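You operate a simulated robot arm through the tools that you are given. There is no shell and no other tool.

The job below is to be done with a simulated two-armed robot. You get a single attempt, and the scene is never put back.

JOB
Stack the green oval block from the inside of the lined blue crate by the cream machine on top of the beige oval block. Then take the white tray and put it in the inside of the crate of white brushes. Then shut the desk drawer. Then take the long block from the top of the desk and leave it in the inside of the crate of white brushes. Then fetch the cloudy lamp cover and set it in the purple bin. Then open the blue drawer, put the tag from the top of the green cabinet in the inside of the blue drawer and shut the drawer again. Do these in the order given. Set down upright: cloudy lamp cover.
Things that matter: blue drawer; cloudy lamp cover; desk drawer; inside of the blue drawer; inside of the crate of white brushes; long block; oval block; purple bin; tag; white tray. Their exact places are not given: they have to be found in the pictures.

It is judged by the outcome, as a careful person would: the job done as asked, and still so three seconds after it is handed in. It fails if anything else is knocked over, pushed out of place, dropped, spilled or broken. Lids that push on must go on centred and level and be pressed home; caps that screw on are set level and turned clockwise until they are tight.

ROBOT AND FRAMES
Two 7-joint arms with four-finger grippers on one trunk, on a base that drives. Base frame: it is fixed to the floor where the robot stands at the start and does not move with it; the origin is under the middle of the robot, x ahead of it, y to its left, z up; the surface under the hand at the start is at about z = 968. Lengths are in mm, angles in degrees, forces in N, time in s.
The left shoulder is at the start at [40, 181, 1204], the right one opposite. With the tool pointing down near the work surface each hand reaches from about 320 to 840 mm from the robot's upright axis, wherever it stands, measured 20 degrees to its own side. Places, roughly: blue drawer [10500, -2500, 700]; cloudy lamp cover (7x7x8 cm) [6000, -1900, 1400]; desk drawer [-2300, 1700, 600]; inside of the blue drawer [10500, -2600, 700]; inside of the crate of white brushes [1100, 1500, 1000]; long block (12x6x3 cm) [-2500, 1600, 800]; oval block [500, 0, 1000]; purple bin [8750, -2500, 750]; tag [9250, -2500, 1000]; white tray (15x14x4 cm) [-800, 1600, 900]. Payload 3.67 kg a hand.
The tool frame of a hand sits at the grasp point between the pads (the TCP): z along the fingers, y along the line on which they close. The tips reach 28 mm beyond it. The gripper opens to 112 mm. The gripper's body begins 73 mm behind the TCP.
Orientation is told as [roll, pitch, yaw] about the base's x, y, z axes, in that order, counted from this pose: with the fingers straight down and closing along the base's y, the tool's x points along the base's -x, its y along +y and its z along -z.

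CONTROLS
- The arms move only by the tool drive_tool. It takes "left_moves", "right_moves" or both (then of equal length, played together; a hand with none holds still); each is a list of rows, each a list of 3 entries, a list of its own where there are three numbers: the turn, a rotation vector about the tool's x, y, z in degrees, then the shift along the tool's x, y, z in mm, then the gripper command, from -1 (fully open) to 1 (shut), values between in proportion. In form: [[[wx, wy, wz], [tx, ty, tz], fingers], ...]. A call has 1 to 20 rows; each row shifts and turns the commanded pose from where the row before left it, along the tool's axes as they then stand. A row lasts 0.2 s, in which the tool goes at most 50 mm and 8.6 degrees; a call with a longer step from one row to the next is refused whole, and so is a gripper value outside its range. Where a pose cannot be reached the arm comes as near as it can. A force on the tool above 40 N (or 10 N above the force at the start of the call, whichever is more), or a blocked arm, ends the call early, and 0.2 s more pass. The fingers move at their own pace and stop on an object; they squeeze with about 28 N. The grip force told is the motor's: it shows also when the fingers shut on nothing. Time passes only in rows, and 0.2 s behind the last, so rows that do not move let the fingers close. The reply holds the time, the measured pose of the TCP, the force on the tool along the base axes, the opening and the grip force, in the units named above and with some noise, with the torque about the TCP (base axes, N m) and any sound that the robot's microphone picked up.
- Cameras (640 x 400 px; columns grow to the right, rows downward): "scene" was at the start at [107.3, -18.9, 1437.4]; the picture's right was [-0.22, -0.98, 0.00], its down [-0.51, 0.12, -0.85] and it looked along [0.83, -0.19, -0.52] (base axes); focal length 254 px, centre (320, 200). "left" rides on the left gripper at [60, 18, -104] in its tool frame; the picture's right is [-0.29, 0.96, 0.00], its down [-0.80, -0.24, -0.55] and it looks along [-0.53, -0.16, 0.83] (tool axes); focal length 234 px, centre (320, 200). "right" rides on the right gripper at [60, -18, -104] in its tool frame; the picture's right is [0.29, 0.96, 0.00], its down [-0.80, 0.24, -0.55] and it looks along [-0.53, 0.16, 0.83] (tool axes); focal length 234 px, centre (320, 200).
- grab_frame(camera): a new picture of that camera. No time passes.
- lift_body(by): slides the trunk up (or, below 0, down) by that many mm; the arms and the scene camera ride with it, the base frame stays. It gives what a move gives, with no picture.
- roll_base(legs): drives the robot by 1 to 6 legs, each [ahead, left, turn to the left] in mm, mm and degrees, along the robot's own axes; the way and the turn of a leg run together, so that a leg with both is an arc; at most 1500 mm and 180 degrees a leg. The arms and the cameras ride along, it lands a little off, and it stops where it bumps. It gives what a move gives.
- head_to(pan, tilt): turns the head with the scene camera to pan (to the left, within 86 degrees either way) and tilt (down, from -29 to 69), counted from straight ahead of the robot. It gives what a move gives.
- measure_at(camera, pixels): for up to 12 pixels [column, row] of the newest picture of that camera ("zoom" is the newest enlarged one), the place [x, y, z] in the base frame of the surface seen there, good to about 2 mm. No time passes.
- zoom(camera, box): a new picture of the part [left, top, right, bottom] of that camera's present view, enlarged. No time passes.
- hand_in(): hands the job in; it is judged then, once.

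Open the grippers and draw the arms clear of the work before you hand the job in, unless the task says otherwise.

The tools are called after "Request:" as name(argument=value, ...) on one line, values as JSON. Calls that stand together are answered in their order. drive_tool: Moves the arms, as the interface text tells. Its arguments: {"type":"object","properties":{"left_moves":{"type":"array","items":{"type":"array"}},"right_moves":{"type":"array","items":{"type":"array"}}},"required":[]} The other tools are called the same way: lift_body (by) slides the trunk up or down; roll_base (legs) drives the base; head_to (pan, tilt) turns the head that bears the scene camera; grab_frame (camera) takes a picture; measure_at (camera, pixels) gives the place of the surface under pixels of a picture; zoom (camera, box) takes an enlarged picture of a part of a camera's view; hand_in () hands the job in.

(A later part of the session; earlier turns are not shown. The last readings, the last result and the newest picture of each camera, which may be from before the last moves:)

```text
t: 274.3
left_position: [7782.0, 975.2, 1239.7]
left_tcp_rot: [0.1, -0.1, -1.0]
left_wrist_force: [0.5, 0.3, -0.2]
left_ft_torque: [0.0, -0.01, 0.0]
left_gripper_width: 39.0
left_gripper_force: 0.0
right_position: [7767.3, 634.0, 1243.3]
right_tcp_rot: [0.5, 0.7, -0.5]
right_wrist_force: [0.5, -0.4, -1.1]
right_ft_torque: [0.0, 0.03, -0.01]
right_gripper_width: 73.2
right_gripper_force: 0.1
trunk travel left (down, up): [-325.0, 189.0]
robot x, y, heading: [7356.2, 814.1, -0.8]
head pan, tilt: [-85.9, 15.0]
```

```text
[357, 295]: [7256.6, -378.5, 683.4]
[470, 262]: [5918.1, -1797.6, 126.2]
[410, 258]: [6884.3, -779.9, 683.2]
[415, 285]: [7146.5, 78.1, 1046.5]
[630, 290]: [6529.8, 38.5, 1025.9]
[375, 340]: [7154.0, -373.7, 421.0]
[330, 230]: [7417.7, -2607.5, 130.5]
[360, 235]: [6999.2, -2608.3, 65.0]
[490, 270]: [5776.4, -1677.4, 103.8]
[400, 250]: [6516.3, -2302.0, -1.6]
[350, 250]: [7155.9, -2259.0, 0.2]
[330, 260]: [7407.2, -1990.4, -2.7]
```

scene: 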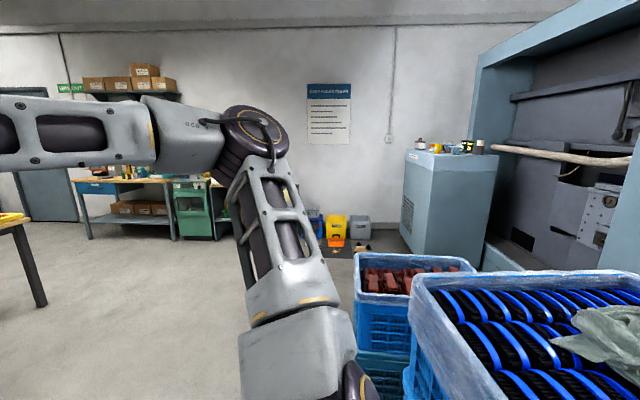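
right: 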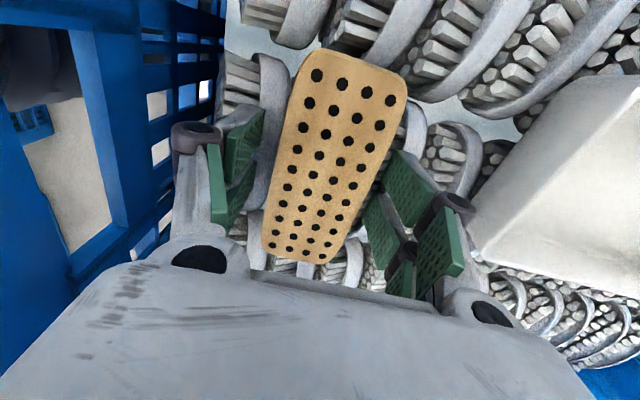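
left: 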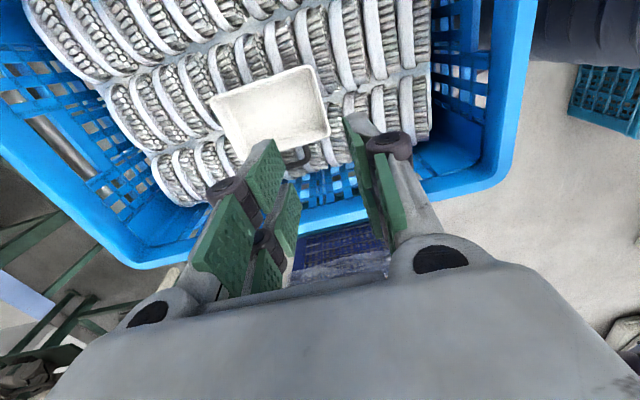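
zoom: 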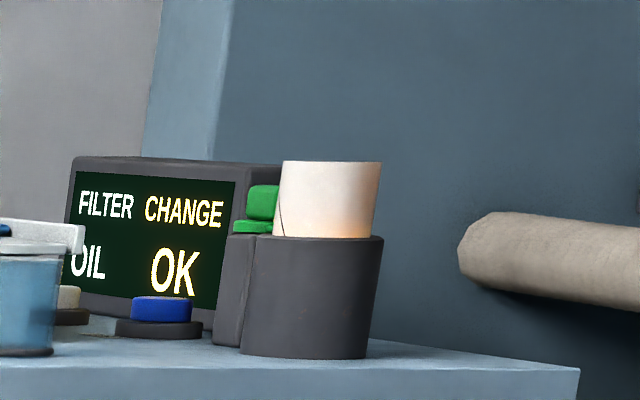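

The lamp cover stands in a dark holder at about (5972,-1868), z≈1340–1390 above the holder, with a display just behind it. I turn right to face -y and look for the way there.

Request:
roll_base(legs=[[200, 0, 0], [0, 0, -89.2]])

Request:
head_to(pan=10, tilt=25)

Request:
grab_frame(camera="scene")

Request:
measure_at(camera="scene", pixels=[[320, 350], [100, 300], [180, 250], [240, 230], [300, 230], [400, 250], [420, 300], [450, 350], [350, 200], [250, 200], [500, 330], [200, 330]])

```text
t: 280.0
left_position: [7725.9, 388.4, 1239.7]
left_tcp_rot: [0.1, 0.0, -89.9]
left_wrist_force: [-0.1, 1.7, -0.5]
left_ft_torque: [-0.01, -0.01, 0.0]
left_gripper_width: 39.5
left_gripper_force: 0.1
right_position: [7385.6, 395.3, 1243.2]
right_tcp_rot: [0.4, 0.6, -89.5]
right_wrist_force: [0.3, 0.0, 0.7]
right_ft_torque: [0.0, -0.01, 0.0]
right_gripper_width: 72.9
right_gripper_force: 0.0
trunk travel left (down, up): [-325.0, 189.0]
robot x, y, heading: [7553.0, 807.9, -89.6]
head pan, tilt: [-85.9, 15.0]
```

```text
t: 281.8
left_position: [7726.5, 386.6, 1240.0]
left_tcp_rot: [0.0, 0.0, -89.7]
left_wrist_force: [-0.6, 0.4, 0.8]
left_ft_torque: [-0.03, 0.01, -0.01]
left_gripper_width: 38.9
left_gripper_force: 0.1
right_position: [7385.2, 393.5, 1243.5]
right_tcp_rot: [0.4, 0.7, -89.4]
right_wrist_force: [0.4, -0.5, -0.2]
right_ft_torque: [0.0, -0.03, 0.0]
right_gripper_width: 72.8
right_gripper_force: 0.1
trunk travel left (down, up): [-325.0, 189.0]
robot x, y, heading: [7554.9, 809.8, -89.8]
head pan, tilt: [10.0, 25.0]
```

```text
taken
```

scene: 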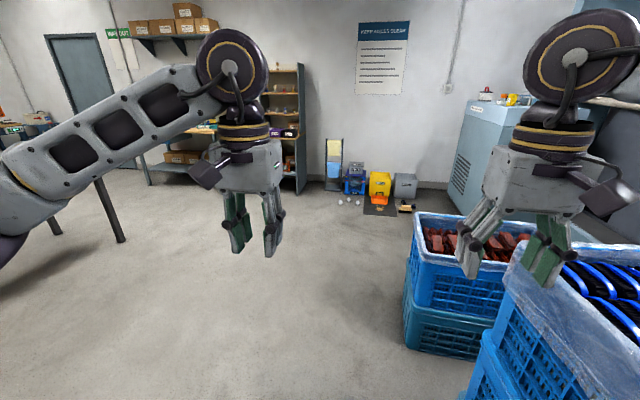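

```text
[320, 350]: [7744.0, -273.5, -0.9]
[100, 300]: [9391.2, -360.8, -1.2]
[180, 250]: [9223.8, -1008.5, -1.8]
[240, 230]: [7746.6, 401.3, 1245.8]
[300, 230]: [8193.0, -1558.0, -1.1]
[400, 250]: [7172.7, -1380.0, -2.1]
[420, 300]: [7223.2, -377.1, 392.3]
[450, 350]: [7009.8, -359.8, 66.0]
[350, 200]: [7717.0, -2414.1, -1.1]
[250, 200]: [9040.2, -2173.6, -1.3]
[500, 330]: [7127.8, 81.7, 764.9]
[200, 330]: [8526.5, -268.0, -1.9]
```

The floor along x≈7700 is free. I drive there and down to y≈-1340, then turn right to face -x.

Request:
roll_base(legs=[[1000, 150, 0], [1150, 0, 0], [0, 0, -90]])

Request:
head_to(pan=15, tilt=20)

Request:
grab_frame(camera="scene")

```text
t: 296.9
left_position: [7328.6, -1549.0, 1239.3]
left_tcp_rot: [0.1, 0.1, -176.6]
left_wrist_force: [0.5, 0.2, -0.7]
left_ft_torque: [-0.02, -0.01, 0.02]
left_gripper_width: 39.2
left_gripper_force: 0.1
right_position: [7314.9, -1207.7, 1244.5]
right_tcp_rot: [0.5, 0.8, -175.9]
right_wrist_force: [0.1, 0.3, 0.3]
right_ft_torque: [0.01, -0.01, 0.0]
right_gripper_width: 72.6
right_gripper_force: 0.1
trunk travel left (down, up): [-325.0, 189.0]
robot x, y, heading: [7733.8, -1353.8, -176.2]
head pan, tilt: [10.0, 25.0]
```

```text
t: 297.6
left_position: [7328.5, -1549.3, 1239.9]
left_tcp_rot: [0.0, 0.1, -176.5]
left_wrist_force: [0.3, 0.5, -0.2]
left_ft_torque: [-0.02, -0.01, 0.0]
left_gripper_width: 39.1
left_gripper_force: 0.1
right_position: [7312.6, -1208.3, 1244.2]
right_tcp_rot: [0.4, 0.7, -175.9]
right_wrist_force: [-0.9, 0.5, -0.6]
right_ft_torque: [-0.01, -0.01, -0.01]
right_gripper_width: 72.8
right_gripper_force: 0.1
trunk travel left (down, up): [-325.0, 189.0]
robot x, y, heading: [7738.2, -1352.5, -176.3]
head pan, tilt: [15.0, 20.0]
```

```text
taken
```

scene: 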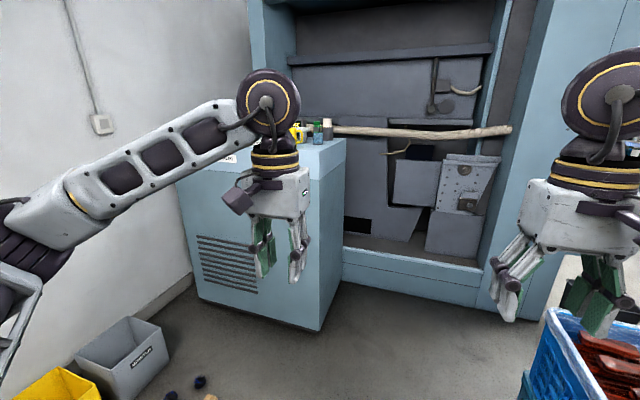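

I zoom at the cabinet top to see the lamp cover from here, and measure the beige bar and the machine front.

Request:
zoom(camera="scene", box=[280, 100, 376, 160])

Request:
measure_at(camera="scene", pixels=[[335, 131], [420, 134], [508, 130], [329, 130], [345, 145], [400, 260], [480, 290], [310, 320], [505, 200], [150, 350], [200, 383], [260, 280]])

```text
6.67 times, centred on (328, 130) of scene
```

zoom: 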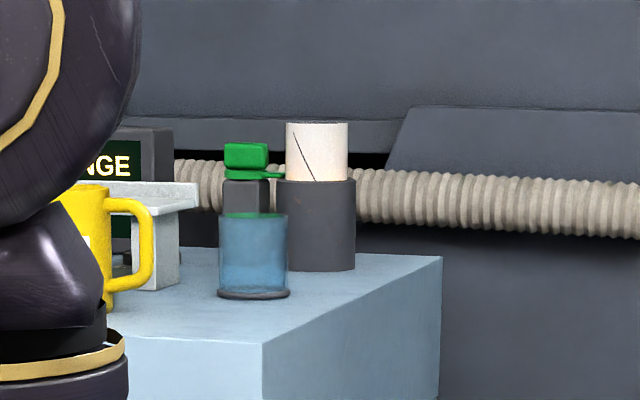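

```text
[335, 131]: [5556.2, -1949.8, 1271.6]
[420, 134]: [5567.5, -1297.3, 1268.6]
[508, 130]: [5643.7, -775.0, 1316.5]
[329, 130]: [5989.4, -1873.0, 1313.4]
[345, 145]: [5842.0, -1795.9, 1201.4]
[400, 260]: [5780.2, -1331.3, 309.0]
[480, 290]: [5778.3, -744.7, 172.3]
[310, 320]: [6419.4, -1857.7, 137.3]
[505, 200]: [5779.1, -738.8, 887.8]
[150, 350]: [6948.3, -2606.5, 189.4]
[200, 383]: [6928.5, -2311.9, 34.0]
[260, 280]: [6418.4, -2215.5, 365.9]
```

The machine frame is at x≈5780 and the cabinet's +x face at x≈6420; the floor in front is free. I straighten and drive 1250 mm toward the lamp.

Request:
roll_base(legs=[[0, 0, -3.7], [1250, 0, 0]])

Request:
head_to(pan=45, tilt=20)

Request:
grab_frame(camera="scene")

```text
t: 303.1
left_position: [6311.0, -1533.3, 1256.7]
left_tcp_rot: [0.1, -2.3, -178.1]
left_wrist_force: [-0.1, -0.3, 0.5]
left_ft_torque: [0.0, -0.04, 0.0]
left_gripper_width: 39.2
left_gripper_force: 0.0
right_position: [6309.2, -1188.5, 1248.0]
right_tcp_rot: [0.9, 0.0, -178.0]
right_wrist_force: [-1.2, -0.3, -1.5]
right_ft_torque: [-0.04, -0.04, -0.03]
right_gripper_width: 72.7
right_gripper_force: 0.1
trunk travel left (down, up): [-325.0, 189.0]
robot x, y, heading: [6712.4, -1360.8, -178.4]
head pan, tilt: [15.0, 20.0]
stopped in leg 2: the robot was blocked; the commanded pose is now the measured one
```

```text
t: 304.0
left_position: [6314.8, -1534.2, 1255.9]
left_tcp_rot: [0.2, -2.2, -178.3]
left_wrist_force: [0.0, -0.5, 0.0]
left_ft_torque: [-0.01, 0.0, 0.0]
left_gripper_width: 39.1
left_gripper_force: 0.1
right_position: [6313.3, -1189.5, 1249.8]
right_tcp_rot: [0.9, -0.4, -178.2]
right_wrist_force: [0.7, 0.7, 0.5]
right_ft_torque: [0.02, -0.01, 0.02]
right_gripper_width: 73.1
right_gripper_force: 0.1
trunk travel left (down, up): [-325.0, 189.0]
robot x, y, heading: [6713.1, -1357.6, -178.6]
head pan, tilt: [45.0, 20.0]
```

```text
taken
```

scene: 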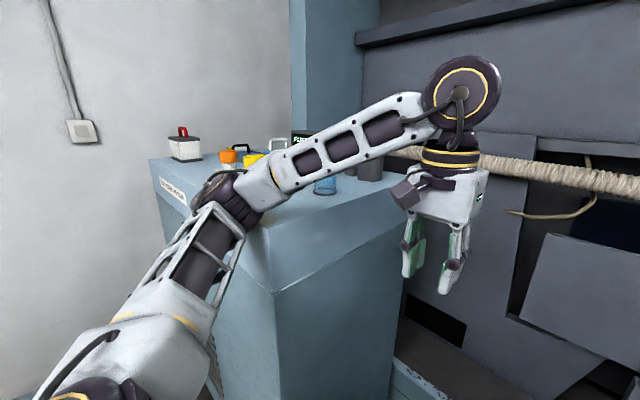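

The left elbow touched the cabinet's corner, and the robot stopped. I back away 200 mm at once, then check the items on top.

Request:
roll_base(legs=[[200, 0, 0]])

```text
t: 305.5
left_position: [6244.0, -1580.3, 1268.0]
left_tcp_rot: [0.6, -4.1, -170.0]
left_wrist_force: [0.2, 0.5, -0.1]
left_ft_torque: [-0.03, -0.01, -0.02]
left_gripper_width: 39.3
left_gripper_force: 0.0
right_position: [6188.9, -1241.7, 1246.8]
right_tcp_rot: [1.3, -0.2, -169.5]
right_wrist_force: [0.0, 0.4, -0.1]
right_ft_torque: [-0.03, -0.01, 0.01]
right_gripper_width: 72.8
right_gripper_force: 0.0
trunk travel left (down, up): [-325.0, 189.0]
robot x, y, heading: [6614.7, -1354.0, -170.0]
head pan, tilt: [45.0, 20.0]
stopped in leg 1: the robot was blocked; the commanded pose is now the measured one
```

I gave the wrong sign and it pressed further; now I back up 250 mm.

Request:
roll_base(legs=[[-250, 0, 0]])

Request:
grab_frame(camera="scene")

```text
t: 307.4
left_position: [6470.4, -1557.0, 1256.9]
left_tcp_rot: [-0.2, -2.8, -170.2]
left_wrist_force: [-0.2, 0.0, 0.2]
left_ft_torque: [-0.01, -0.01, -0.02]
left_gripper_width: 39.2
left_gripper_force: 0.1
right_position: [6419.9, -1215.5, 1244.8]
right_tcp_rot: [0.5, 0.6, -170.0]
right_wrist_force: [0.2, -1.3, 0.0]
right_ft_torque: [-0.04, 0.01, 0.02]
right_gripper_width: 72.7
right_gripper_force: 0.0
trunk travel left (down, up): [-325.0, 189.0]
robot x, y, heading: [6856.5, -1315.9, -170.3]
head pan, tilt: [45.0, 20.0]
```

```text
taken
```

scene: 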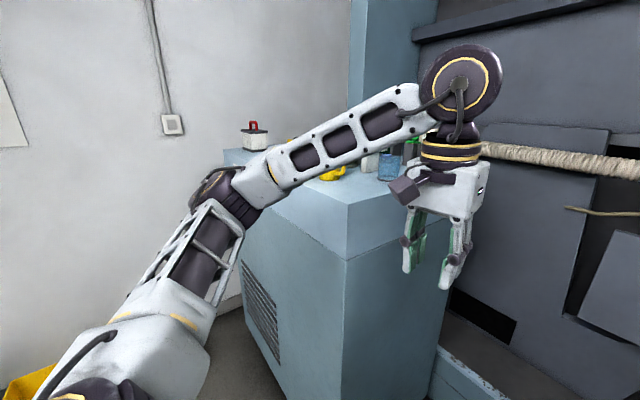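

I raise the trunk fully (elbows go above the cabinet top, which the lamp grasp needs anyway) and inspect the cabinet and its items.

Request:
lift_body(by=185)

Request:
head_to(pan=30, tilt=25)

Request:
grab_frame(camera="scene")

Request:
grab_frame(camera="left")

```text
t: 309.4
left_position: [6470.7, -1555.6, 1443.4]
left_tcp_rot: [-0.2, -2.7, -170.4]
left_wrist_force: [-0.2, -0.2, -0.3]
left_ft_torque: [0.0, 0.02, 0.02]
left_gripper_width: 39.3
left_gripper_force: 0.1
right_position: [6419.3, -1215.2, 1429.9]
right_tcp_rot: [0.5, 0.7, -170.0]
right_wrist_force: [-0.1, -0.1, 0.6]
right_ft_torque: [0.04, 0.02, -0.03]
right_gripper_width: 73.0
right_gripper_force: 0.0
trunk travel left (down, up): [-510.0, 4.0]
robot x, y, heading: [6858.6, -1316.5, -170.5]
head pan, tilt: [45.0, 20.0]
```

```text
t: 310.2
left_position: [6470.8, -1556.0, 1442.4]
left_tcp_rot: [-0.1, -2.7, -170.3]
left_wrist_force: [0.0, 0.0, -0.1]
left_ft_torque: [-0.01, -0.02, 0.01]
left_gripper_width: 39.0
left_gripper_force: 0.0
right_position: [6419.5, -1216.5, 1429.4]
right_tcp_rot: [0.4, 0.7, -170.0]
right_wrist_force: [-0.3, -0.3, 0.2]
right_ft_torque: [0.02, -0.01, 0.0]
right_gripper_width: 72.9
right_gripper_force: 0.0
trunk travel left (down, up): [-510.0, 4.0]
robot x, y, heading: [6861.0, -1317.7, -170.7]
head pan, tilt: [30.0, 25.0]
```

```text
taken
```

scene: 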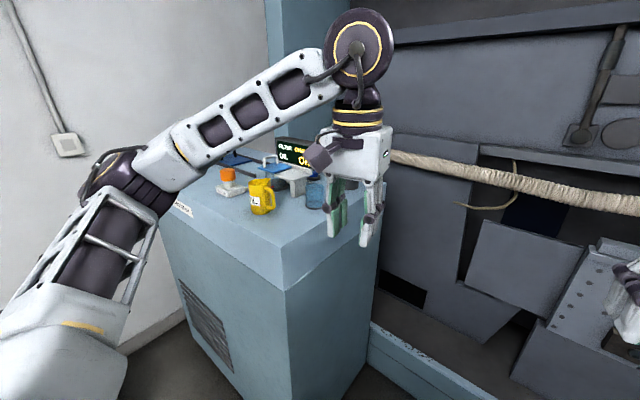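

```text
taken
```

left: 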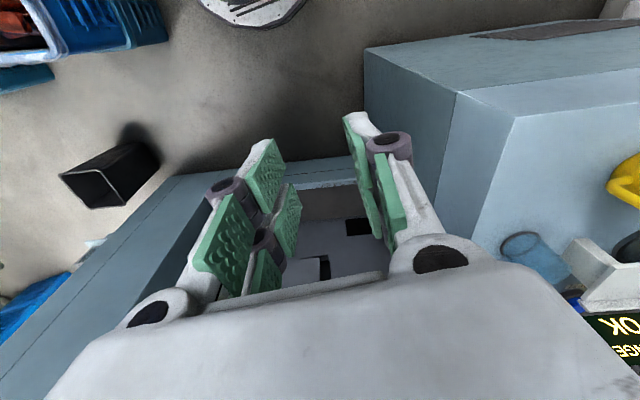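

All items on the cabinet still stand. I raise both hands 90 mm, then turn left toward heading -110° to keep the left elbow off the cabinet.

Request:
drive_tool(left_moves=[[[0, 2.7, 0], [0, 0, 0], 0.3], [[0, 0, 0], [10, 0, -30], 0.3], [[0, 0, 0], [10, 0, -30], 0.3], [[0, 0, 0], [10, 0, -30], 0.3], [[0, 0, 0], [0, 0, 0], 0.3]], right_moves=[[[0, 0, 0], [0, 0, 0], -0.3], [[0, 0, 0], [0, 0, -30], -0.6], [[0, 0, 0], [0, 0, -30], -0.9], [[0, 0, 0], [0, 0, -30], -0.9], [[0, 0, 0], [0, 0, 0], -0.9]])

Request:
roll_base(legs=[[0, 0, 60]])

Request:
head_to(pan=-25, tilt=25)

Request:
grab_frame(camera="scene")

```text
t: 311.4
left_position: [6500.5, -1552.2, 1532.7]
left_tcp_rot: [-0.1, -0.1, -170.3]
left_wrist_force: [0.3, 0.1, 0.5]
left_ft_torque: [0.01, 0.0, 0.01]
left_gripper_width: 39.3
left_gripper_force: 0.1
right_position: [6417.2, -1211.6, 1519.3]
right_tcp_rot: [0.4, 0.6, -170.0]
right_wrist_force: [-0.1, 0.0, 0.3]
right_ft_torque: [-0.01, -0.01, 0.0]
right_gripper_width: 106.4
right_gripper_force: 0.1
trunk travel left (down, up): [-510.0, 4.0]
robot x, y, heading: [6859.6, -1316.4, -170.4]
head pan, tilt: [30.0, 25.0]
```

```text
t: 314.7
left_position: [6877.4, -1743.8, 1531.9]
left_tcp_rot: [-0.3, 0.0, -111.1]
left_wrist_force: [0.0, -0.1, -0.3]
left_ft_torque: [-0.03, -0.02, 0.0]
left_gripper_width: 39.2
left_gripper_force: 0.0
right_position: [6543.0, -1640.2, 1519.3]
right_tcp_rot: [0.5, 0.5, -110.8]
right_wrist_force: [-0.4, -0.2, 0.2]
right_ft_torque: [0.0, 0.01, 0.01]
right_gripper_width: 106.5
right_gripper_force: 0.1
trunk travel left (down, up): [-510.0, 4.0]
robot x, y, heading: [6854.6, -1317.1, -111.1]
head pan, tilt: [30.0, 25.0]
```

```text
t: 315.9
left_position: [6877.7, -1742.1, 1532.8]
left_tcp_rot: [-0.2, 0.0, -111.1]
left_wrist_force: [-0.2, 0.1, -0.3]
left_ft_torque: [-0.03, 0.0, -0.03]
left_gripper_width: 39.1
left_gripper_force: 0.0
right_position: [6543.2, -1642.2, 1519.4]
right_tcp_rot: [0.5, 0.6, -110.7]
right_wrist_force: [0.2, -0.2, -0.4]
right_ft_torque: [0.01, 0.03, 0.02]
right_gripper_width: 106.2
right_gripper_force: 0.0
trunk travel left (down, up): [-510.0, 4.0]
robot x, y, heading: [6851.0, -1317.1, -111.2]
head pan, tilt: [-25.0, 25.0]
```

```text
taken
```

scene: 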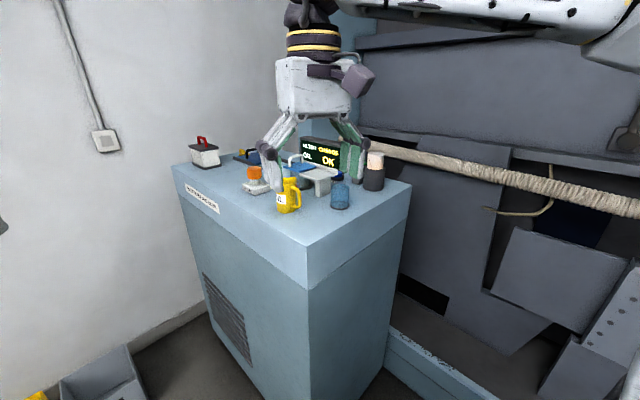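

Now the cabinet top is in clear view, with the lamp cover in its holder at (375,165). I zoom and measure everything around it.

Request:
zoom(camera="scene", box=[230, 130, 422, 250])

Request:
measure_at(camera="zoom", pixels=[[483, 80], [483, 110], [465, 90], [503, 90], [483, 140], [483, 190], [367, 215], [200, 225], [308, 290], [600, 180], [430, 85], [300, 60]])

```text
3.33 times, centred on (326, 190) of scene
```

zoom: 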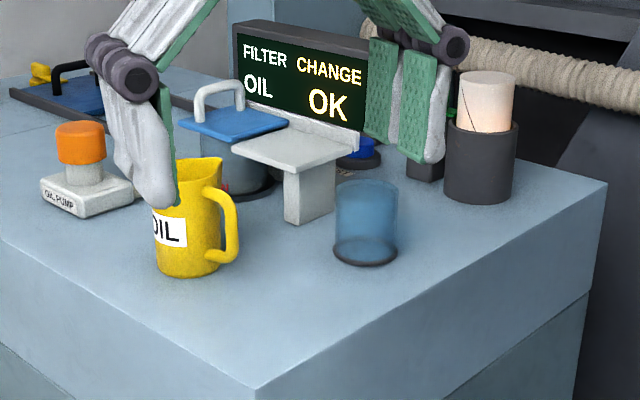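

```text
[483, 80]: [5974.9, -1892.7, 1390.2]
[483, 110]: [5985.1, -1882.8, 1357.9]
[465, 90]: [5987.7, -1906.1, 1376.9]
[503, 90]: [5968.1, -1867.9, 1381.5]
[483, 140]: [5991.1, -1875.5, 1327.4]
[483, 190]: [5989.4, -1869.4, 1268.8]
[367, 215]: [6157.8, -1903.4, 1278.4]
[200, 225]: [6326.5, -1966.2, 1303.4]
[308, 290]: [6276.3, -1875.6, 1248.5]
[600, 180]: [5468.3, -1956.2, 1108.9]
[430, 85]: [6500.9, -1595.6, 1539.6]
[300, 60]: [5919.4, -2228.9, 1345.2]
```

The cream cover matches the given place; its top is at z≈1390 near (5965,-1893). I drive right and forward to about (6350,-1430), hands held above everything.

Request:
roll_base(legs=[[100, -426, 0], [150, 0, 0]])

Request:
grab_frame(camera="scene")

Request:
grab_frame(camera="right")

```text
t: 319.6
left_position: [6392.9, -1822.2, 1533.2]
left_tcp_rot: [-0.2, -0.3, -111.3]
left_wrist_force: [0.6, 1.2, -0.4]
left_ft_torque: [-0.03, 0.04, -0.01]
left_gripper_width: 39.1
left_gripper_force: 0.1
right_position: [6058.4, -1719.9, 1520.7]
right_tcp_rot: [0.4, 0.4, -110.8]
right_wrist_force: [0.0, -0.1, 0.7]
right_ft_torque: [-0.04, 0.05, -0.02]
right_gripper_width: 106.3
right_gripper_force: 0.0
trunk travel left (down, up): [-510.0, 4.0]
robot x, y, heading: [6371.7, -1398.7, -111.2]
head pan, tilt: [-25.0, 25.0]
```

```text
taken
```

scene: 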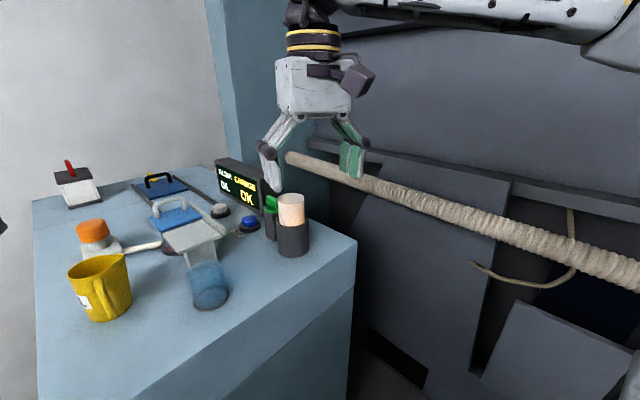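

```text
taken
```

right: 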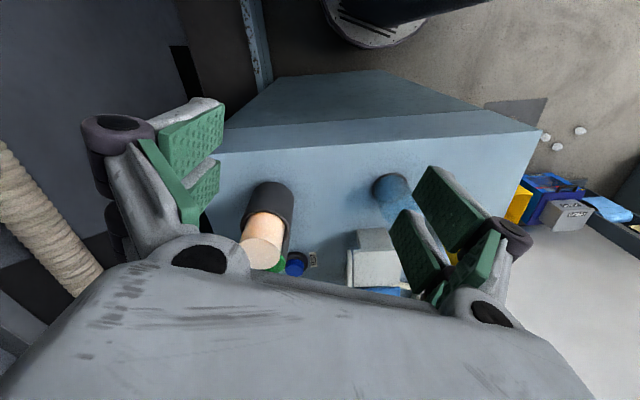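

The cover shows in the scene picture at (290,208) and from above at (260,240) in the right picture. I measure both for its exact centre.

Request:
zoom(camera="scene", box=[242, 170, 338, 270])

Request:
measure_at(camera="scene", pixels=[[290, 198], [281, 200], [299, 197], [290, 202], [290, 212], [290, 222], [293, 245], [279, 198], [303, 200], [268, 195], [270, 215], [315, 245]])

Request:
measure_at(camera="right", pixels=[[258, 252], [245, 252], [262, 262], [262, 240], [275, 248], [268, 225], [270, 195], [295, 265], [255, 235], [280, 230]])

```text
4.00 times, centred on (290, 220) of scene
```

zoom: 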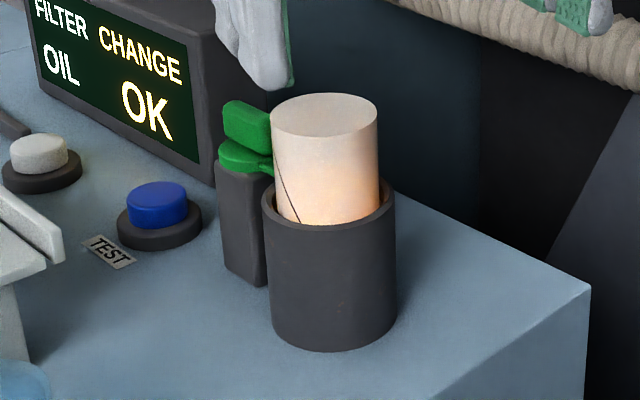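

```text
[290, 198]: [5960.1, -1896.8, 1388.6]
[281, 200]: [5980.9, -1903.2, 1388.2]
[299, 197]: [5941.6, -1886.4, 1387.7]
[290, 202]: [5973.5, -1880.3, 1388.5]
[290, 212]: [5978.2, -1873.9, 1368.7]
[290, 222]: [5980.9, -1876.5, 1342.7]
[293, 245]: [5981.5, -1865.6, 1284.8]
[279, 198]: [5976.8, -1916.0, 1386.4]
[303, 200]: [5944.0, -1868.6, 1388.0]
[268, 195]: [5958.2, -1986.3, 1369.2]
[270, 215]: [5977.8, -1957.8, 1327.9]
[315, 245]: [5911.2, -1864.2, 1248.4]
```

```text
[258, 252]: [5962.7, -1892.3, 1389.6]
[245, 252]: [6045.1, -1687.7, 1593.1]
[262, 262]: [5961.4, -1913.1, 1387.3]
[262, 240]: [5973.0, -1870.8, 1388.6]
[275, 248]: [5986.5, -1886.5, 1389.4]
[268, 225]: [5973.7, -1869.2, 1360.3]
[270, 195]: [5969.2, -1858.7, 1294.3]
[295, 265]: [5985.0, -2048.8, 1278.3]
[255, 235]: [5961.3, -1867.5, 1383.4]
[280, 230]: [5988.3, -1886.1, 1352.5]
```

Cover: centre about (5960,-1892), top z 1388, radius ~31, holder rim at z≈1341, with a green clip on its -y side. I turn the right hand so it closes along x and move it over the cover at z≈1470.

Request:
drive_tool(right_moves=[[[0, 0, -6.9], [0, 0, 0], -0.9], [[0, 0, -6.9], [0, 0, 0], -0.9], [[0, 0, -7], [0, 0, 0], -0.9], [[0, 0, 0], [-34.4, -19.6, 10], -0.9], [[0, 0, 0], [-34.4, -19.6, 10], -0.9], [[0, 0, 0], [-34.4, -19.6, 10], -0.9], [[0, 0, 0], [-34.4, -19.6, 10], -0.9], [[0, 0, 0], [-34.4, -19.6, 10], -0.9], [[0, 0, 0], [0, 0, 0], -0.9]])

Request:
grab_frame(camera="right")

Request:
grab_frame(camera="scene")

```text
t: 321.6
left_position: [6392.0, -1826.9, 1533.7]
left_tcp_rot: [-0.2, 0.0, -111.2]
left_wrist_force: [0.9, 0.2, -0.5]
left_ft_torque: [-0.01, 0.01, 0.0]
left_gripper_width: 39.3
left_gripper_force: 0.1
right_position: [5957.4, -1896.0, 1467.2]
right_tcp_rot: [0.6, 0.5, -90.2]
right_wrist_force: [0.1, 0.4, 0.5]
right_ft_torque: [0.0, -0.02, 0.03]
right_gripper_width: 106.4
right_gripper_force: 0.0
trunk travel left (down, up): [-510.0, 4.0]
robot x, y, heading: [6374.2, -1398.1, -111.3]
head pan, tilt: [-25.0, 25.0]
```

```text
taken
```

right: 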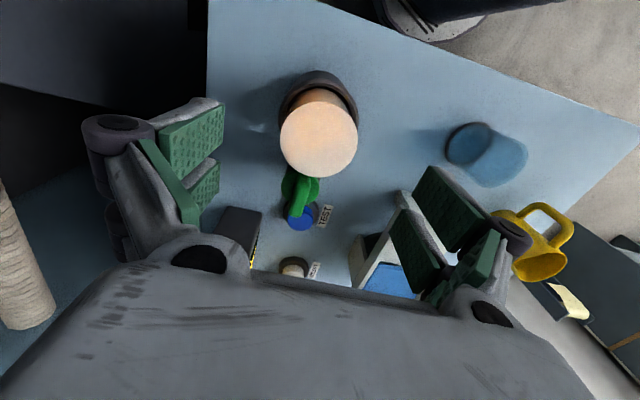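

```text
taken
```

scene: 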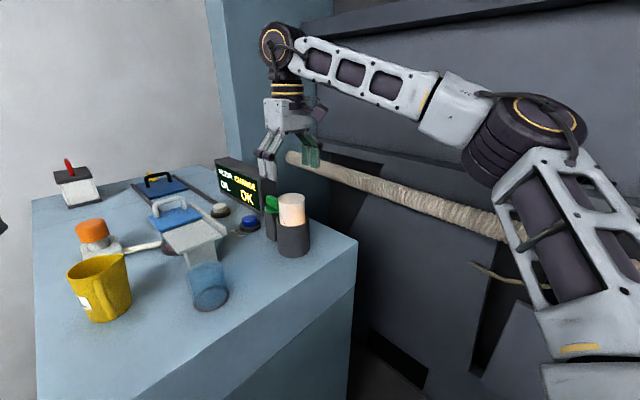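

The tool axis falls on the cover's disc centre at (319,137). I measure the disc edges to confirm.

Request:
measure_at(camera="right", pixels=[[319, 135], [284, 135], [354, 135], [319, 94], [319, 173], [300, 185], [290, 190], [330, 85], [319, 75], [345, 95]])

Request:
zoom(camera="right", box=[240, 50, 400, 230])

```text
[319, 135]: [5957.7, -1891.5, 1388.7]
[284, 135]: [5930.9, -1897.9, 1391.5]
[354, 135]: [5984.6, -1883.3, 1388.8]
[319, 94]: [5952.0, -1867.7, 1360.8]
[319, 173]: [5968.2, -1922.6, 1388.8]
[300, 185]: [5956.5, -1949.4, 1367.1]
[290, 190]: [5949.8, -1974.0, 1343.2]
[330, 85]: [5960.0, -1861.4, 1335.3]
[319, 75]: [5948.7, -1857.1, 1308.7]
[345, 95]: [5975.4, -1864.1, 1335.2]
```

```text
2.22 times, centred on (320, 140) of right
```

zoom: 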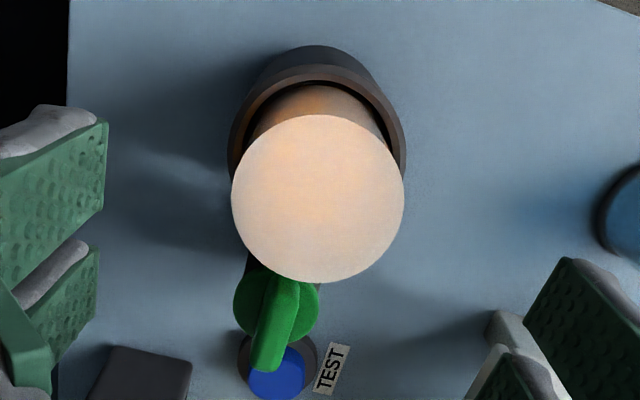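

The disc centre lies at (319,139), exactly under the tool axis. I go straight down 91 mm to z≈1376, tips staying above the holder rim.

Request:
drive_tool(right_moves=[[[0, 0, 0], [1, 0, 25], -0.9], [[0, 0, 0], [0, 0, 25], -0.9], [[0, 0, 0], [0, 0, 20], -0.9], [[0, 0, 0], [0, 0, 12], -0.9], [[0, 0, 0], [0, 0, 8], -0.9], [[0, 0, 0], [0, 0, 0], -0.9]])

Request:
grab_frame(camera="right")

Request:
zoom(camera="scene", box=[210, 130, 370, 270])

```text
t: 323.0
left_position: [6392.5, -1825.4, 1532.8]
left_tcp_rot: [-0.2, -0.1, -111.2]
left_wrist_force: [-0.3, -0.6, 1.0]
left_ft_torque: [0.04, 0.0, -0.02]
left_gripper_width: 39.5
left_gripper_force: 0.1
right_position: [5960.2, -1893.7, 1379.0]
right_tcp_rot: [0.6, 0.3, -90.1]
right_wrist_force: [0.6, 0.6, 0.3]
right_ft_torque: [0.01, 0.0, -0.04]
right_gripper_width: 106.6
right_gripper_force: 0.1
trunk travel left (down, up): [-510.0, 4.0]
robot x, y, heading: [6371.8, -1403.3, -111.4]
head pan, tilt: [-25.0, 25.0]
```

```text
taken
```

right: 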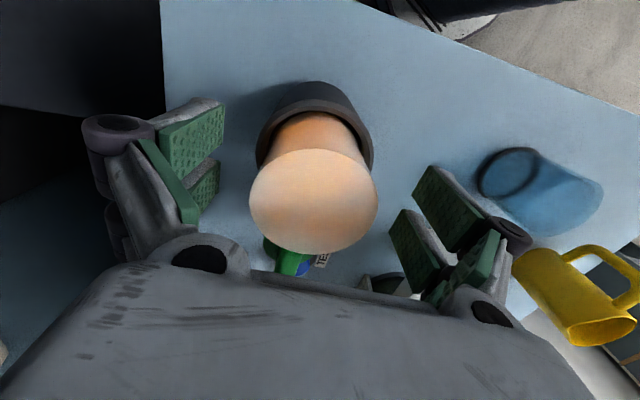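

```text
2.86 times, centred on (290, 200) of scene
```

zoom: 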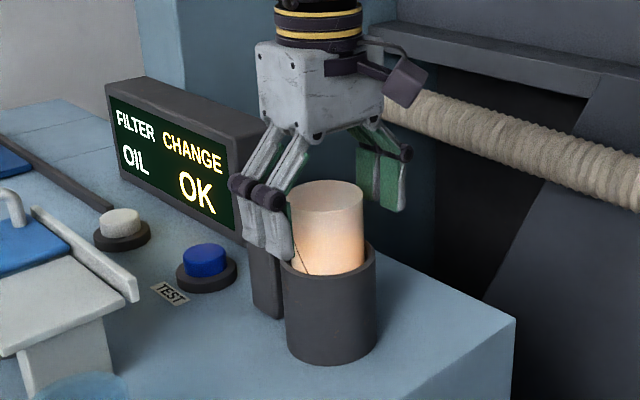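

The fingers straddle the cover at z=1379 with no contact. I shift 3 mm to centre and close gently.

Request:
drive_tool(right_moves=[[[0, 0, 0], [0, -3, 2], -0.9], [[0, 0, 0], [0, 0, 0], -0.5], [[0, 0, 0], [0, 0, 0], -0.2], [[0, 0, 0], [0, 0, 0], 0.2], [[0, 0, 0], [0, 0, 0], 0.6], [[0, 0, 0], [0, 0, 0], 1], [[0, 0, 0], [0, 0, 0], 1]])

Request:
grab_frame(camera="right")

Request:
zoom(camera="scene", box=[210, 130, 370, 270])

```text
t: 324.6
left_position: [6392.1, -1826.1, 1532.8]
left_tcp_rot: [-0.2, -0.1, -111.1]
left_wrist_force: [-0.3, 0.1, -0.3]
left_ft_torque: [0.0, 0.03, 0.02]
left_gripper_width: 39.3
left_gripper_force: 0.1
right_position: [5958.2, -1893.7, 1375.3]
right_tcp_rot: [0.6, 0.3, -90.1]
right_wrist_force: [1.2, -0.6, 3.4]
right_ft_torque: [-0.02, 0.01, 0.03]
right_gripper_width: 60.3
right_gripper_force: 28.1
trunk travel left (down, up): [-510.0, 4.0]
robot x, y, heading: [6371.1, -1401.1, -111.4]
head pan, tilt: [-25.0, 25.0]
```

```text
taken
```

right: 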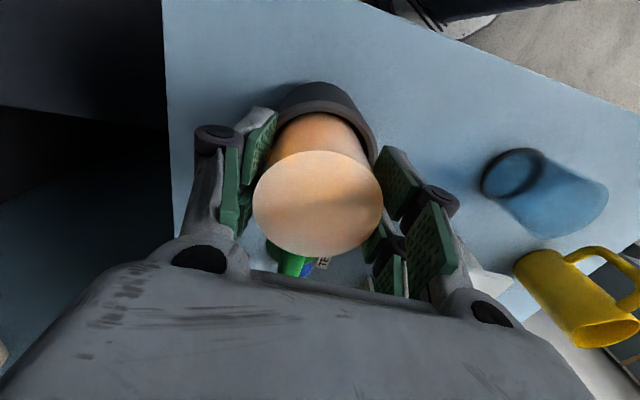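

```text
2.86 times, centred on (290, 200) of scene
```

zoom: 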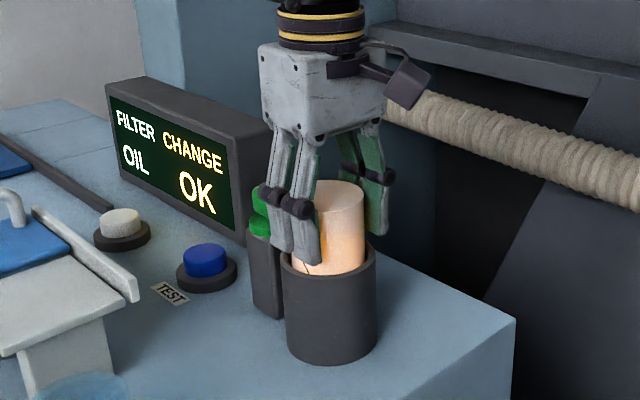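

The cover is held at 60 mm width with 28 N. I lift straight up slowly.

Request:
drive_tool(right_moves=[[[0, 0, 0], [0, 0, -3], 1], [[0, 0, 0], [0, 0, -5], 1], [[0, 0, 0], [0, 0, -7], 1], [[0, 0, 0], [0, 0, -10], 1], [[0, 0, 0], [0, 0, 0], 1]])

Request:
zoom(camera="scene", box=[210, 130, 370, 270])

Request:
grab_frame(camera="right")

```text
t: 325.8
left_position: [6392.5, -1826.4, 1533.3]
left_tcp_rot: [-0.1, -0.2, -111.1]
left_wrist_force: [0.7, 0.1, 0.3]
left_ft_torque: [0.0, 0.0, 0.01]
left_gripper_width: 39.3
left_gripper_force: 0.1
right_position: [5957.9, -1894.1, 1400.4]
right_tcp_rot: [0.5, 0.3, -90.1]
right_wrist_force: [-0.4, -0.3, -0.7]
right_ft_torque: [0.01, -0.01, 0.0]
right_gripper_width: 60.5
right_gripper_force: 28.2
trunk travel left (down, up): [-510.0, 4.0]
robot x, y, heading: [6371.2, -1398.8, -111.2]
head pan, tilt: [-25.0, 25.0]
```

```text
2.86 times, centred on (290, 200) of scene
```

zoom: 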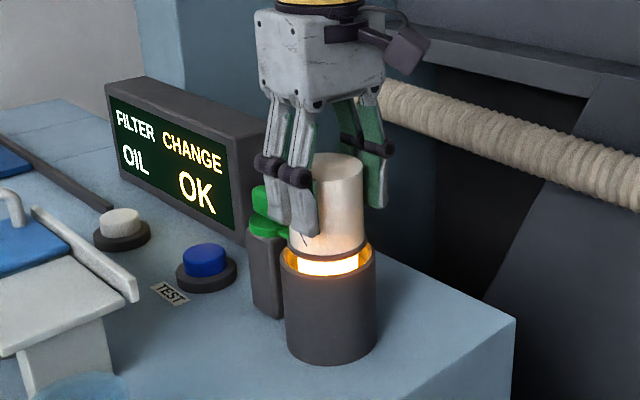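

```text
taken
```

right: 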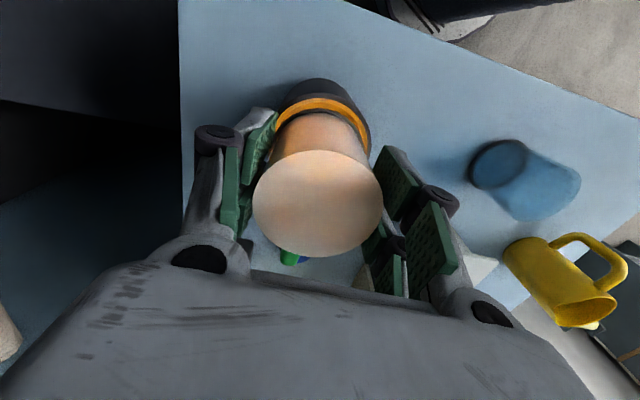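

It lifts freely, revealing the glowing lamp: this is indeed the lamp cover. I lift it 80 mm more and draw it toward the robot.

Request:
drive_tool(right_moves=[[[0, 0, 0], [0, 0, -15], 1], [[0, 0, 0], [0, 0, -20], 1], [[0, 0, 0], [0, 0, -25], 1], [[0, 0, 0], [0, 0, -20], 1], [[0, 0, 0], [15, 5, -5], 1], [[0, 0, 0], [25, 12, -5], 1], [[0, 0, 0], [25, 12, -5], 1], [[0, 0, 0], [25, 12, -5], 1], [[0, 0, 0], [25, 12, 0], 1], [[0, 0, 0], [0, 0, 0], 1]])

Request:
grab_frame(camera="right")

Request:
grab_frame(camera="scene")

```text
t: 328.0
left_position: [6390.8, -1827.4, 1533.5]
left_tcp_rot: [-0.2, -0.1, -111.2]
left_wrist_force: [0.4, 0.0, -1.7]
left_ft_torque: [0.01, 0.02, 0.04]
left_gripper_width: 39.4
left_gripper_force: 0.1
right_position: [6010.0, -1779.4, 1499.5]
right_tcp_rot: [0.6, 0.4, -90.1]
right_wrist_force: [-0.5, -0.5, 0.3]
right_ft_torque: [0.06, -0.01, -0.01]
right_gripper_width: 60.2
right_gripper_force: 27.5
trunk travel left (down, up): [-510.0, 4.0]
robot x, y, heading: [6369.7, -1398.4, -111.3]
head pan, tilt: [-25.0, 25.0]
```

```text
taken
```

right: 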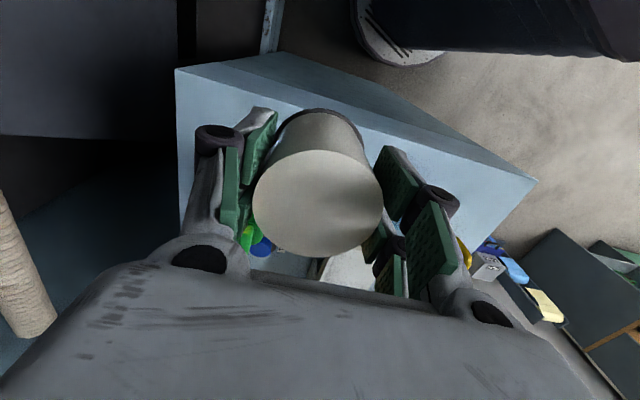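

```text
taken
```

scene: 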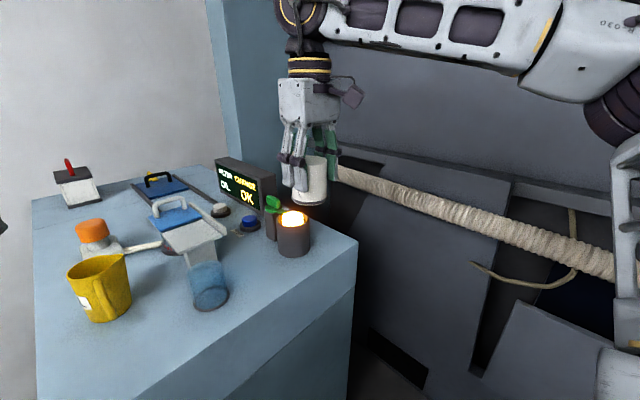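

The cover is firmly in hand and upright. I back away 200 mm, square up to heading -90°, and sidestep left toward the benches.

Request:
roll_base(legs=[[-200, 0, 0], [0, 0, 21.3], [0, 1100, 0]])

Request:
head_to(pan=35, tilt=25)

Request:
grab_frame(camera="scene")

```text
t: 336.1
left_position: [7698.7, -1609.9, 1533.5]
left_tcp_rot: [-0.2, 0.1, -90.3]
left_wrist_force: [0.8, 0.5, 0.2]
left_ft_torque: [0.0, -0.03, -0.01]
left_gripper_width: 39.1
left_gripper_force: 0.1
right_position: [7325.8, -1701.1, 1500.8]
right_tcp_rot: [0.7, 0.3, -69.3]
right_wrist_force: [0.7, -0.2, -1.0]
right_ft_torque: [0.02, 0.0, 0.0]
right_gripper_width: 59.7
right_gripper_force: 27.5
trunk travel left (down, up): [-510.0, 4.0]
robot x, y, heading: [7530.9, -1222.5, -90.3]
head pan, tilt: [-25.0, 25.0]
```

```text
t: 337.4
left_position: [7700.4, -1610.3, 1532.8]
left_tcp_rot: [-0.2, 0.0, -90.4]
left_wrist_force: [-0.2, -0.1, -0.5]
left_ft_torque: [-0.01, -0.04, 0.01]
left_gripper_width: 39.3
left_gripper_force: 0.0
right_position: [7326.5, -1701.3, 1499.0]
right_tcp_rot: [0.7, 0.4, -69.2]
right_wrist_force: [0.0, 0.1, -1.2]
right_ft_torque: [0.0, -0.02, -0.01]
right_gripper_width: 59.9
right_gripper_force: 28.2
trunk travel left (down, up): [-510.0, 4.0]
robot x, y, heading: [7528.3, -1220.2, -90.2]
head pan, tilt: [35.0, 25.0]
```

```text
taken
```

scene: 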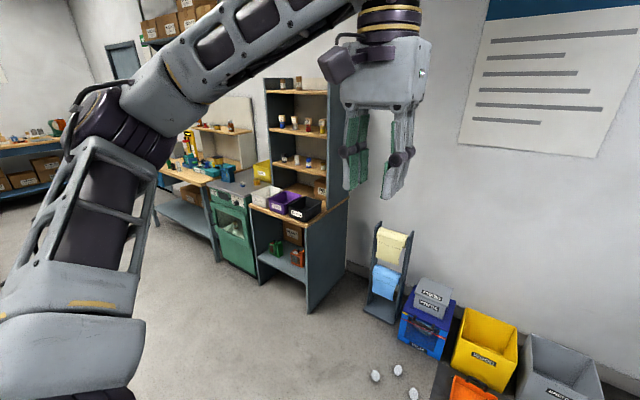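

The shelf bench carries small bins: white, purple and dark at about (285,200), next to the green cabinet. I zoom and measure; white balls also lie on the floor at (395,378).

Request:
zoom(camera="scene", box=[190, 140, 366, 250])

Request:
measure_at(camera="scene", pixels=[[285, 195], [278, 202], [292, 200], [265, 192], [303, 205], [255, 203], [310, 215], [310, 308], [260, 278], [230, 190], [398, 370], [340, 205]])

```text
3.64 times, centred on (278, 195) of scene
```

zoom: 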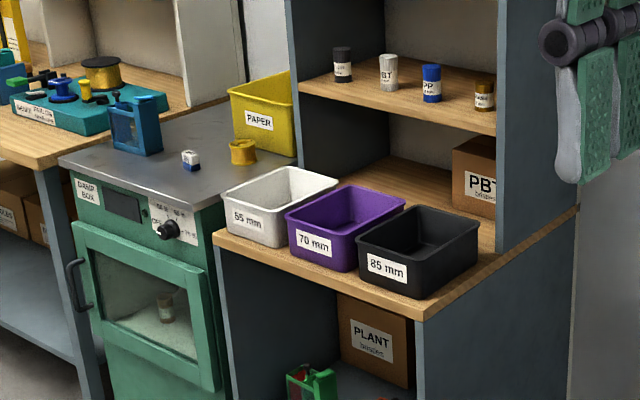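

```text
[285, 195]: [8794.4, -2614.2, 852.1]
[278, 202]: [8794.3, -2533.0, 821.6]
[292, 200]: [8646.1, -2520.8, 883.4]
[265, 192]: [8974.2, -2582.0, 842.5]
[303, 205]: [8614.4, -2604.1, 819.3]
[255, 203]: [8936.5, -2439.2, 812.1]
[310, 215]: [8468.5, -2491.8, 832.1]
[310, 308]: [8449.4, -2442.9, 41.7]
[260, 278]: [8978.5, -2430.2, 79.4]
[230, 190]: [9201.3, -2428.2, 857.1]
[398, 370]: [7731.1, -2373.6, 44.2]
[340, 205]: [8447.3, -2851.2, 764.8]
```

The purple bin is labelled "70 mm", between the white and the black one. I measure its corners, the shelf boards above, and the items on the green cabinet.

Request:
measure_at(camera="zoom", pixels=[[290, 212], [358, 232], [345, 190], [403, 205], [345, 225], [305, 90], [490, 130], [400, 110], [500, 200], [190, 158], [243, 152], [140, 130]])

Request:
measure_at(camera="zoom", pixels=[[225, 240], [420, 305], [320, 250], [395, 265], [260, 205], [415, 235], [360, 215], [220, 130], [70, 150], [120, 200], [470, 220], [330, 200]])

```text
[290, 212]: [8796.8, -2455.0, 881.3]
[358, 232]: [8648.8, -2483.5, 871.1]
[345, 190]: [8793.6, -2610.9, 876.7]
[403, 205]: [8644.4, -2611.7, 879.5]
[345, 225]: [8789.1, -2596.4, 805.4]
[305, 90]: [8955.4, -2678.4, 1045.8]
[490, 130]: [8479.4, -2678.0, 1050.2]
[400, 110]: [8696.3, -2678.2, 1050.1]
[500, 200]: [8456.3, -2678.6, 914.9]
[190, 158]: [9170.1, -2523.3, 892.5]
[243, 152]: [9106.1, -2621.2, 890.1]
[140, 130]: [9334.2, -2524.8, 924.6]
```

```text
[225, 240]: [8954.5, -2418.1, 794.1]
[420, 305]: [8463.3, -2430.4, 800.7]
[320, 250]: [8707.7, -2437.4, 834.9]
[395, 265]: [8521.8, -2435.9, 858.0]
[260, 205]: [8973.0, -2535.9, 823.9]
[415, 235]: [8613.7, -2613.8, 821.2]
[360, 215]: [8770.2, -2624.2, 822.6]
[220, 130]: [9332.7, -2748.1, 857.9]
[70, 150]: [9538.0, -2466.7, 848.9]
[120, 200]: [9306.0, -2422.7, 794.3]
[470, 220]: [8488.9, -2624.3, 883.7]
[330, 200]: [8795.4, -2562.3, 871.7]
```

Purple bin: x 8647–8797, y -2615…-2440, rim z≈880, floor z≈804; upper shelf edge at y=-2678. I sidestep left to x≈8920, lower the trunk and drive forward to y≈-1900.

Request:
roll_base(legs=[[0, 1390, 0.2], [350, 0, 0]])

Request:
lift_body(by=-230)

Request:
head_to(pan=-10, tilt=30)

Request:
grab_frame(camera="scene")

```text
t: 346.4
left_position: [9086.5, -1931.6, 1532.7]
left_tcp_rot: [-0.2, -0.2, -87.6]
left_wrist_force: [0.5, 0.0, 0.5]
left_ft_torque: [-0.02, 0.03, -0.01]
left_gripper_width: 39.3
left_gripper_force: 0.1
right_position: [8718.8, -2041.4, 1501.1]
right_tcp_rot: [0.5, 0.1, -66.2]
right_wrist_force: [0.7, 0.0, -0.6]
right_ft_torque: [-0.05, 0.01, 0.0]
right_gripper_width: 59.4
right_gripper_force: 28.8
trunk travel left (down, up): [-510.0, 4.0]
robot x, y, heading: [8896.3, -1551.4, -87.5]
head pan, tilt: [35.0, 25.0]
```

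```text
t: 348.8
left_position: [9086.7, -1933.6, 1304.4]
left_tcp_rot: [-0.2, -0.2, -87.5]
left_wrist_force: [0.2, -1.3, -0.8]
left_ft_torque: [0.01, -0.01, -0.03]
left_gripper_width: 39.1
left_gripper_force: 0.0
right_position: [8719.2, -2044.4, 1271.0]
right_tcp_rot: [0.6, 0.3, -66.4]
right_wrist_force: [-0.1, -1.0, -0.8]
right_ft_torque: [0.01, 0.03, 0.01]
right_gripper_width: 59.3
right_gripper_force: 28.1
trunk travel left (down, up): [-280.0, 234.0]
robot x, y, heading: [8896.2, -1552.3, -87.5]
head pan, tilt: [35.0, 25.0]
```

```text
t: 349.9
left_position: [9086.1, -1932.9, 1303.6]
left_tcp_rot: [-0.2, -0.1, -87.5]
left_wrist_force: [0.6, 0.2, 0.7]
left_ft_torque: [-0.01, -0.01, 0.0]
left_gripper_width: 39.2
left_gripper_force: 0.0
right_position: [8719.3, -2043.2, 1270.9]
right_tcp_rot: [0.6, 0.3, -66.3]
right_wrist_force: [0.4, 0.1, -1.2]
right_ft_torque: [0.03, -0.05, -0.02]
right_gripper_width: 58.7
right_gripper_force: 28.3
trunk travel left (down, up): [-280.0, 234.0]
robot x, y, heading: [8897.6, -1550.2, -87.3]
head pan, tilt: [-10.0, 30.0]
```

```text
taken
```

scene: 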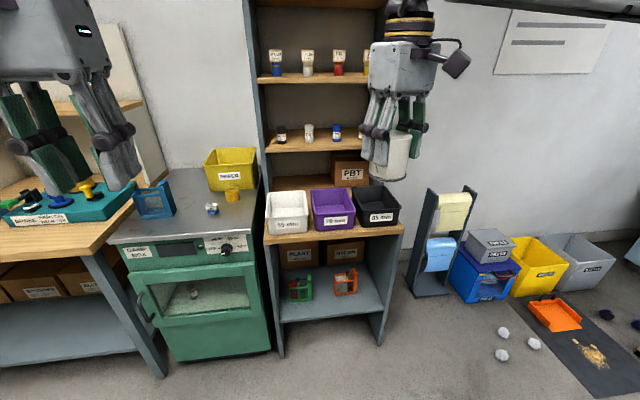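

The grip width has crept from 60.3 to 58.7 mm, so the cover may be slipping slowly. I look at it closely now.

Request:
grab_frame(camera="right")

Request:
zoom(camera="scene", box=[340, 60, 468, 200])

Request:
measure_at(camera="right", pixels=[[318, 205], [318, 160], [318, 240], [280, 205], [355, 205]])

```text
taken
```

right: 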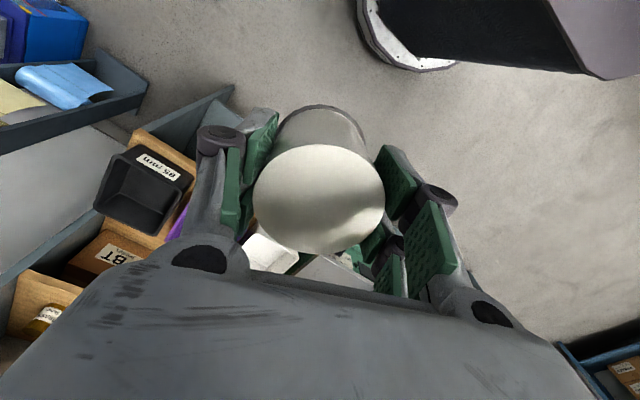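

```text
2.86 times, centred on (404, 130) of scene
```

zoom: 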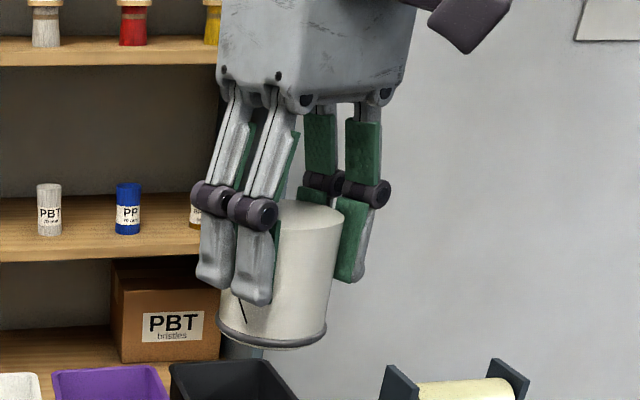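

```text
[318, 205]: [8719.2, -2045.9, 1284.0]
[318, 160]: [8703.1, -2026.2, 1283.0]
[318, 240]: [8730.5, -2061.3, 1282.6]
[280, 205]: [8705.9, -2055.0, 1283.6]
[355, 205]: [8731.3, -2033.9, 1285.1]
```

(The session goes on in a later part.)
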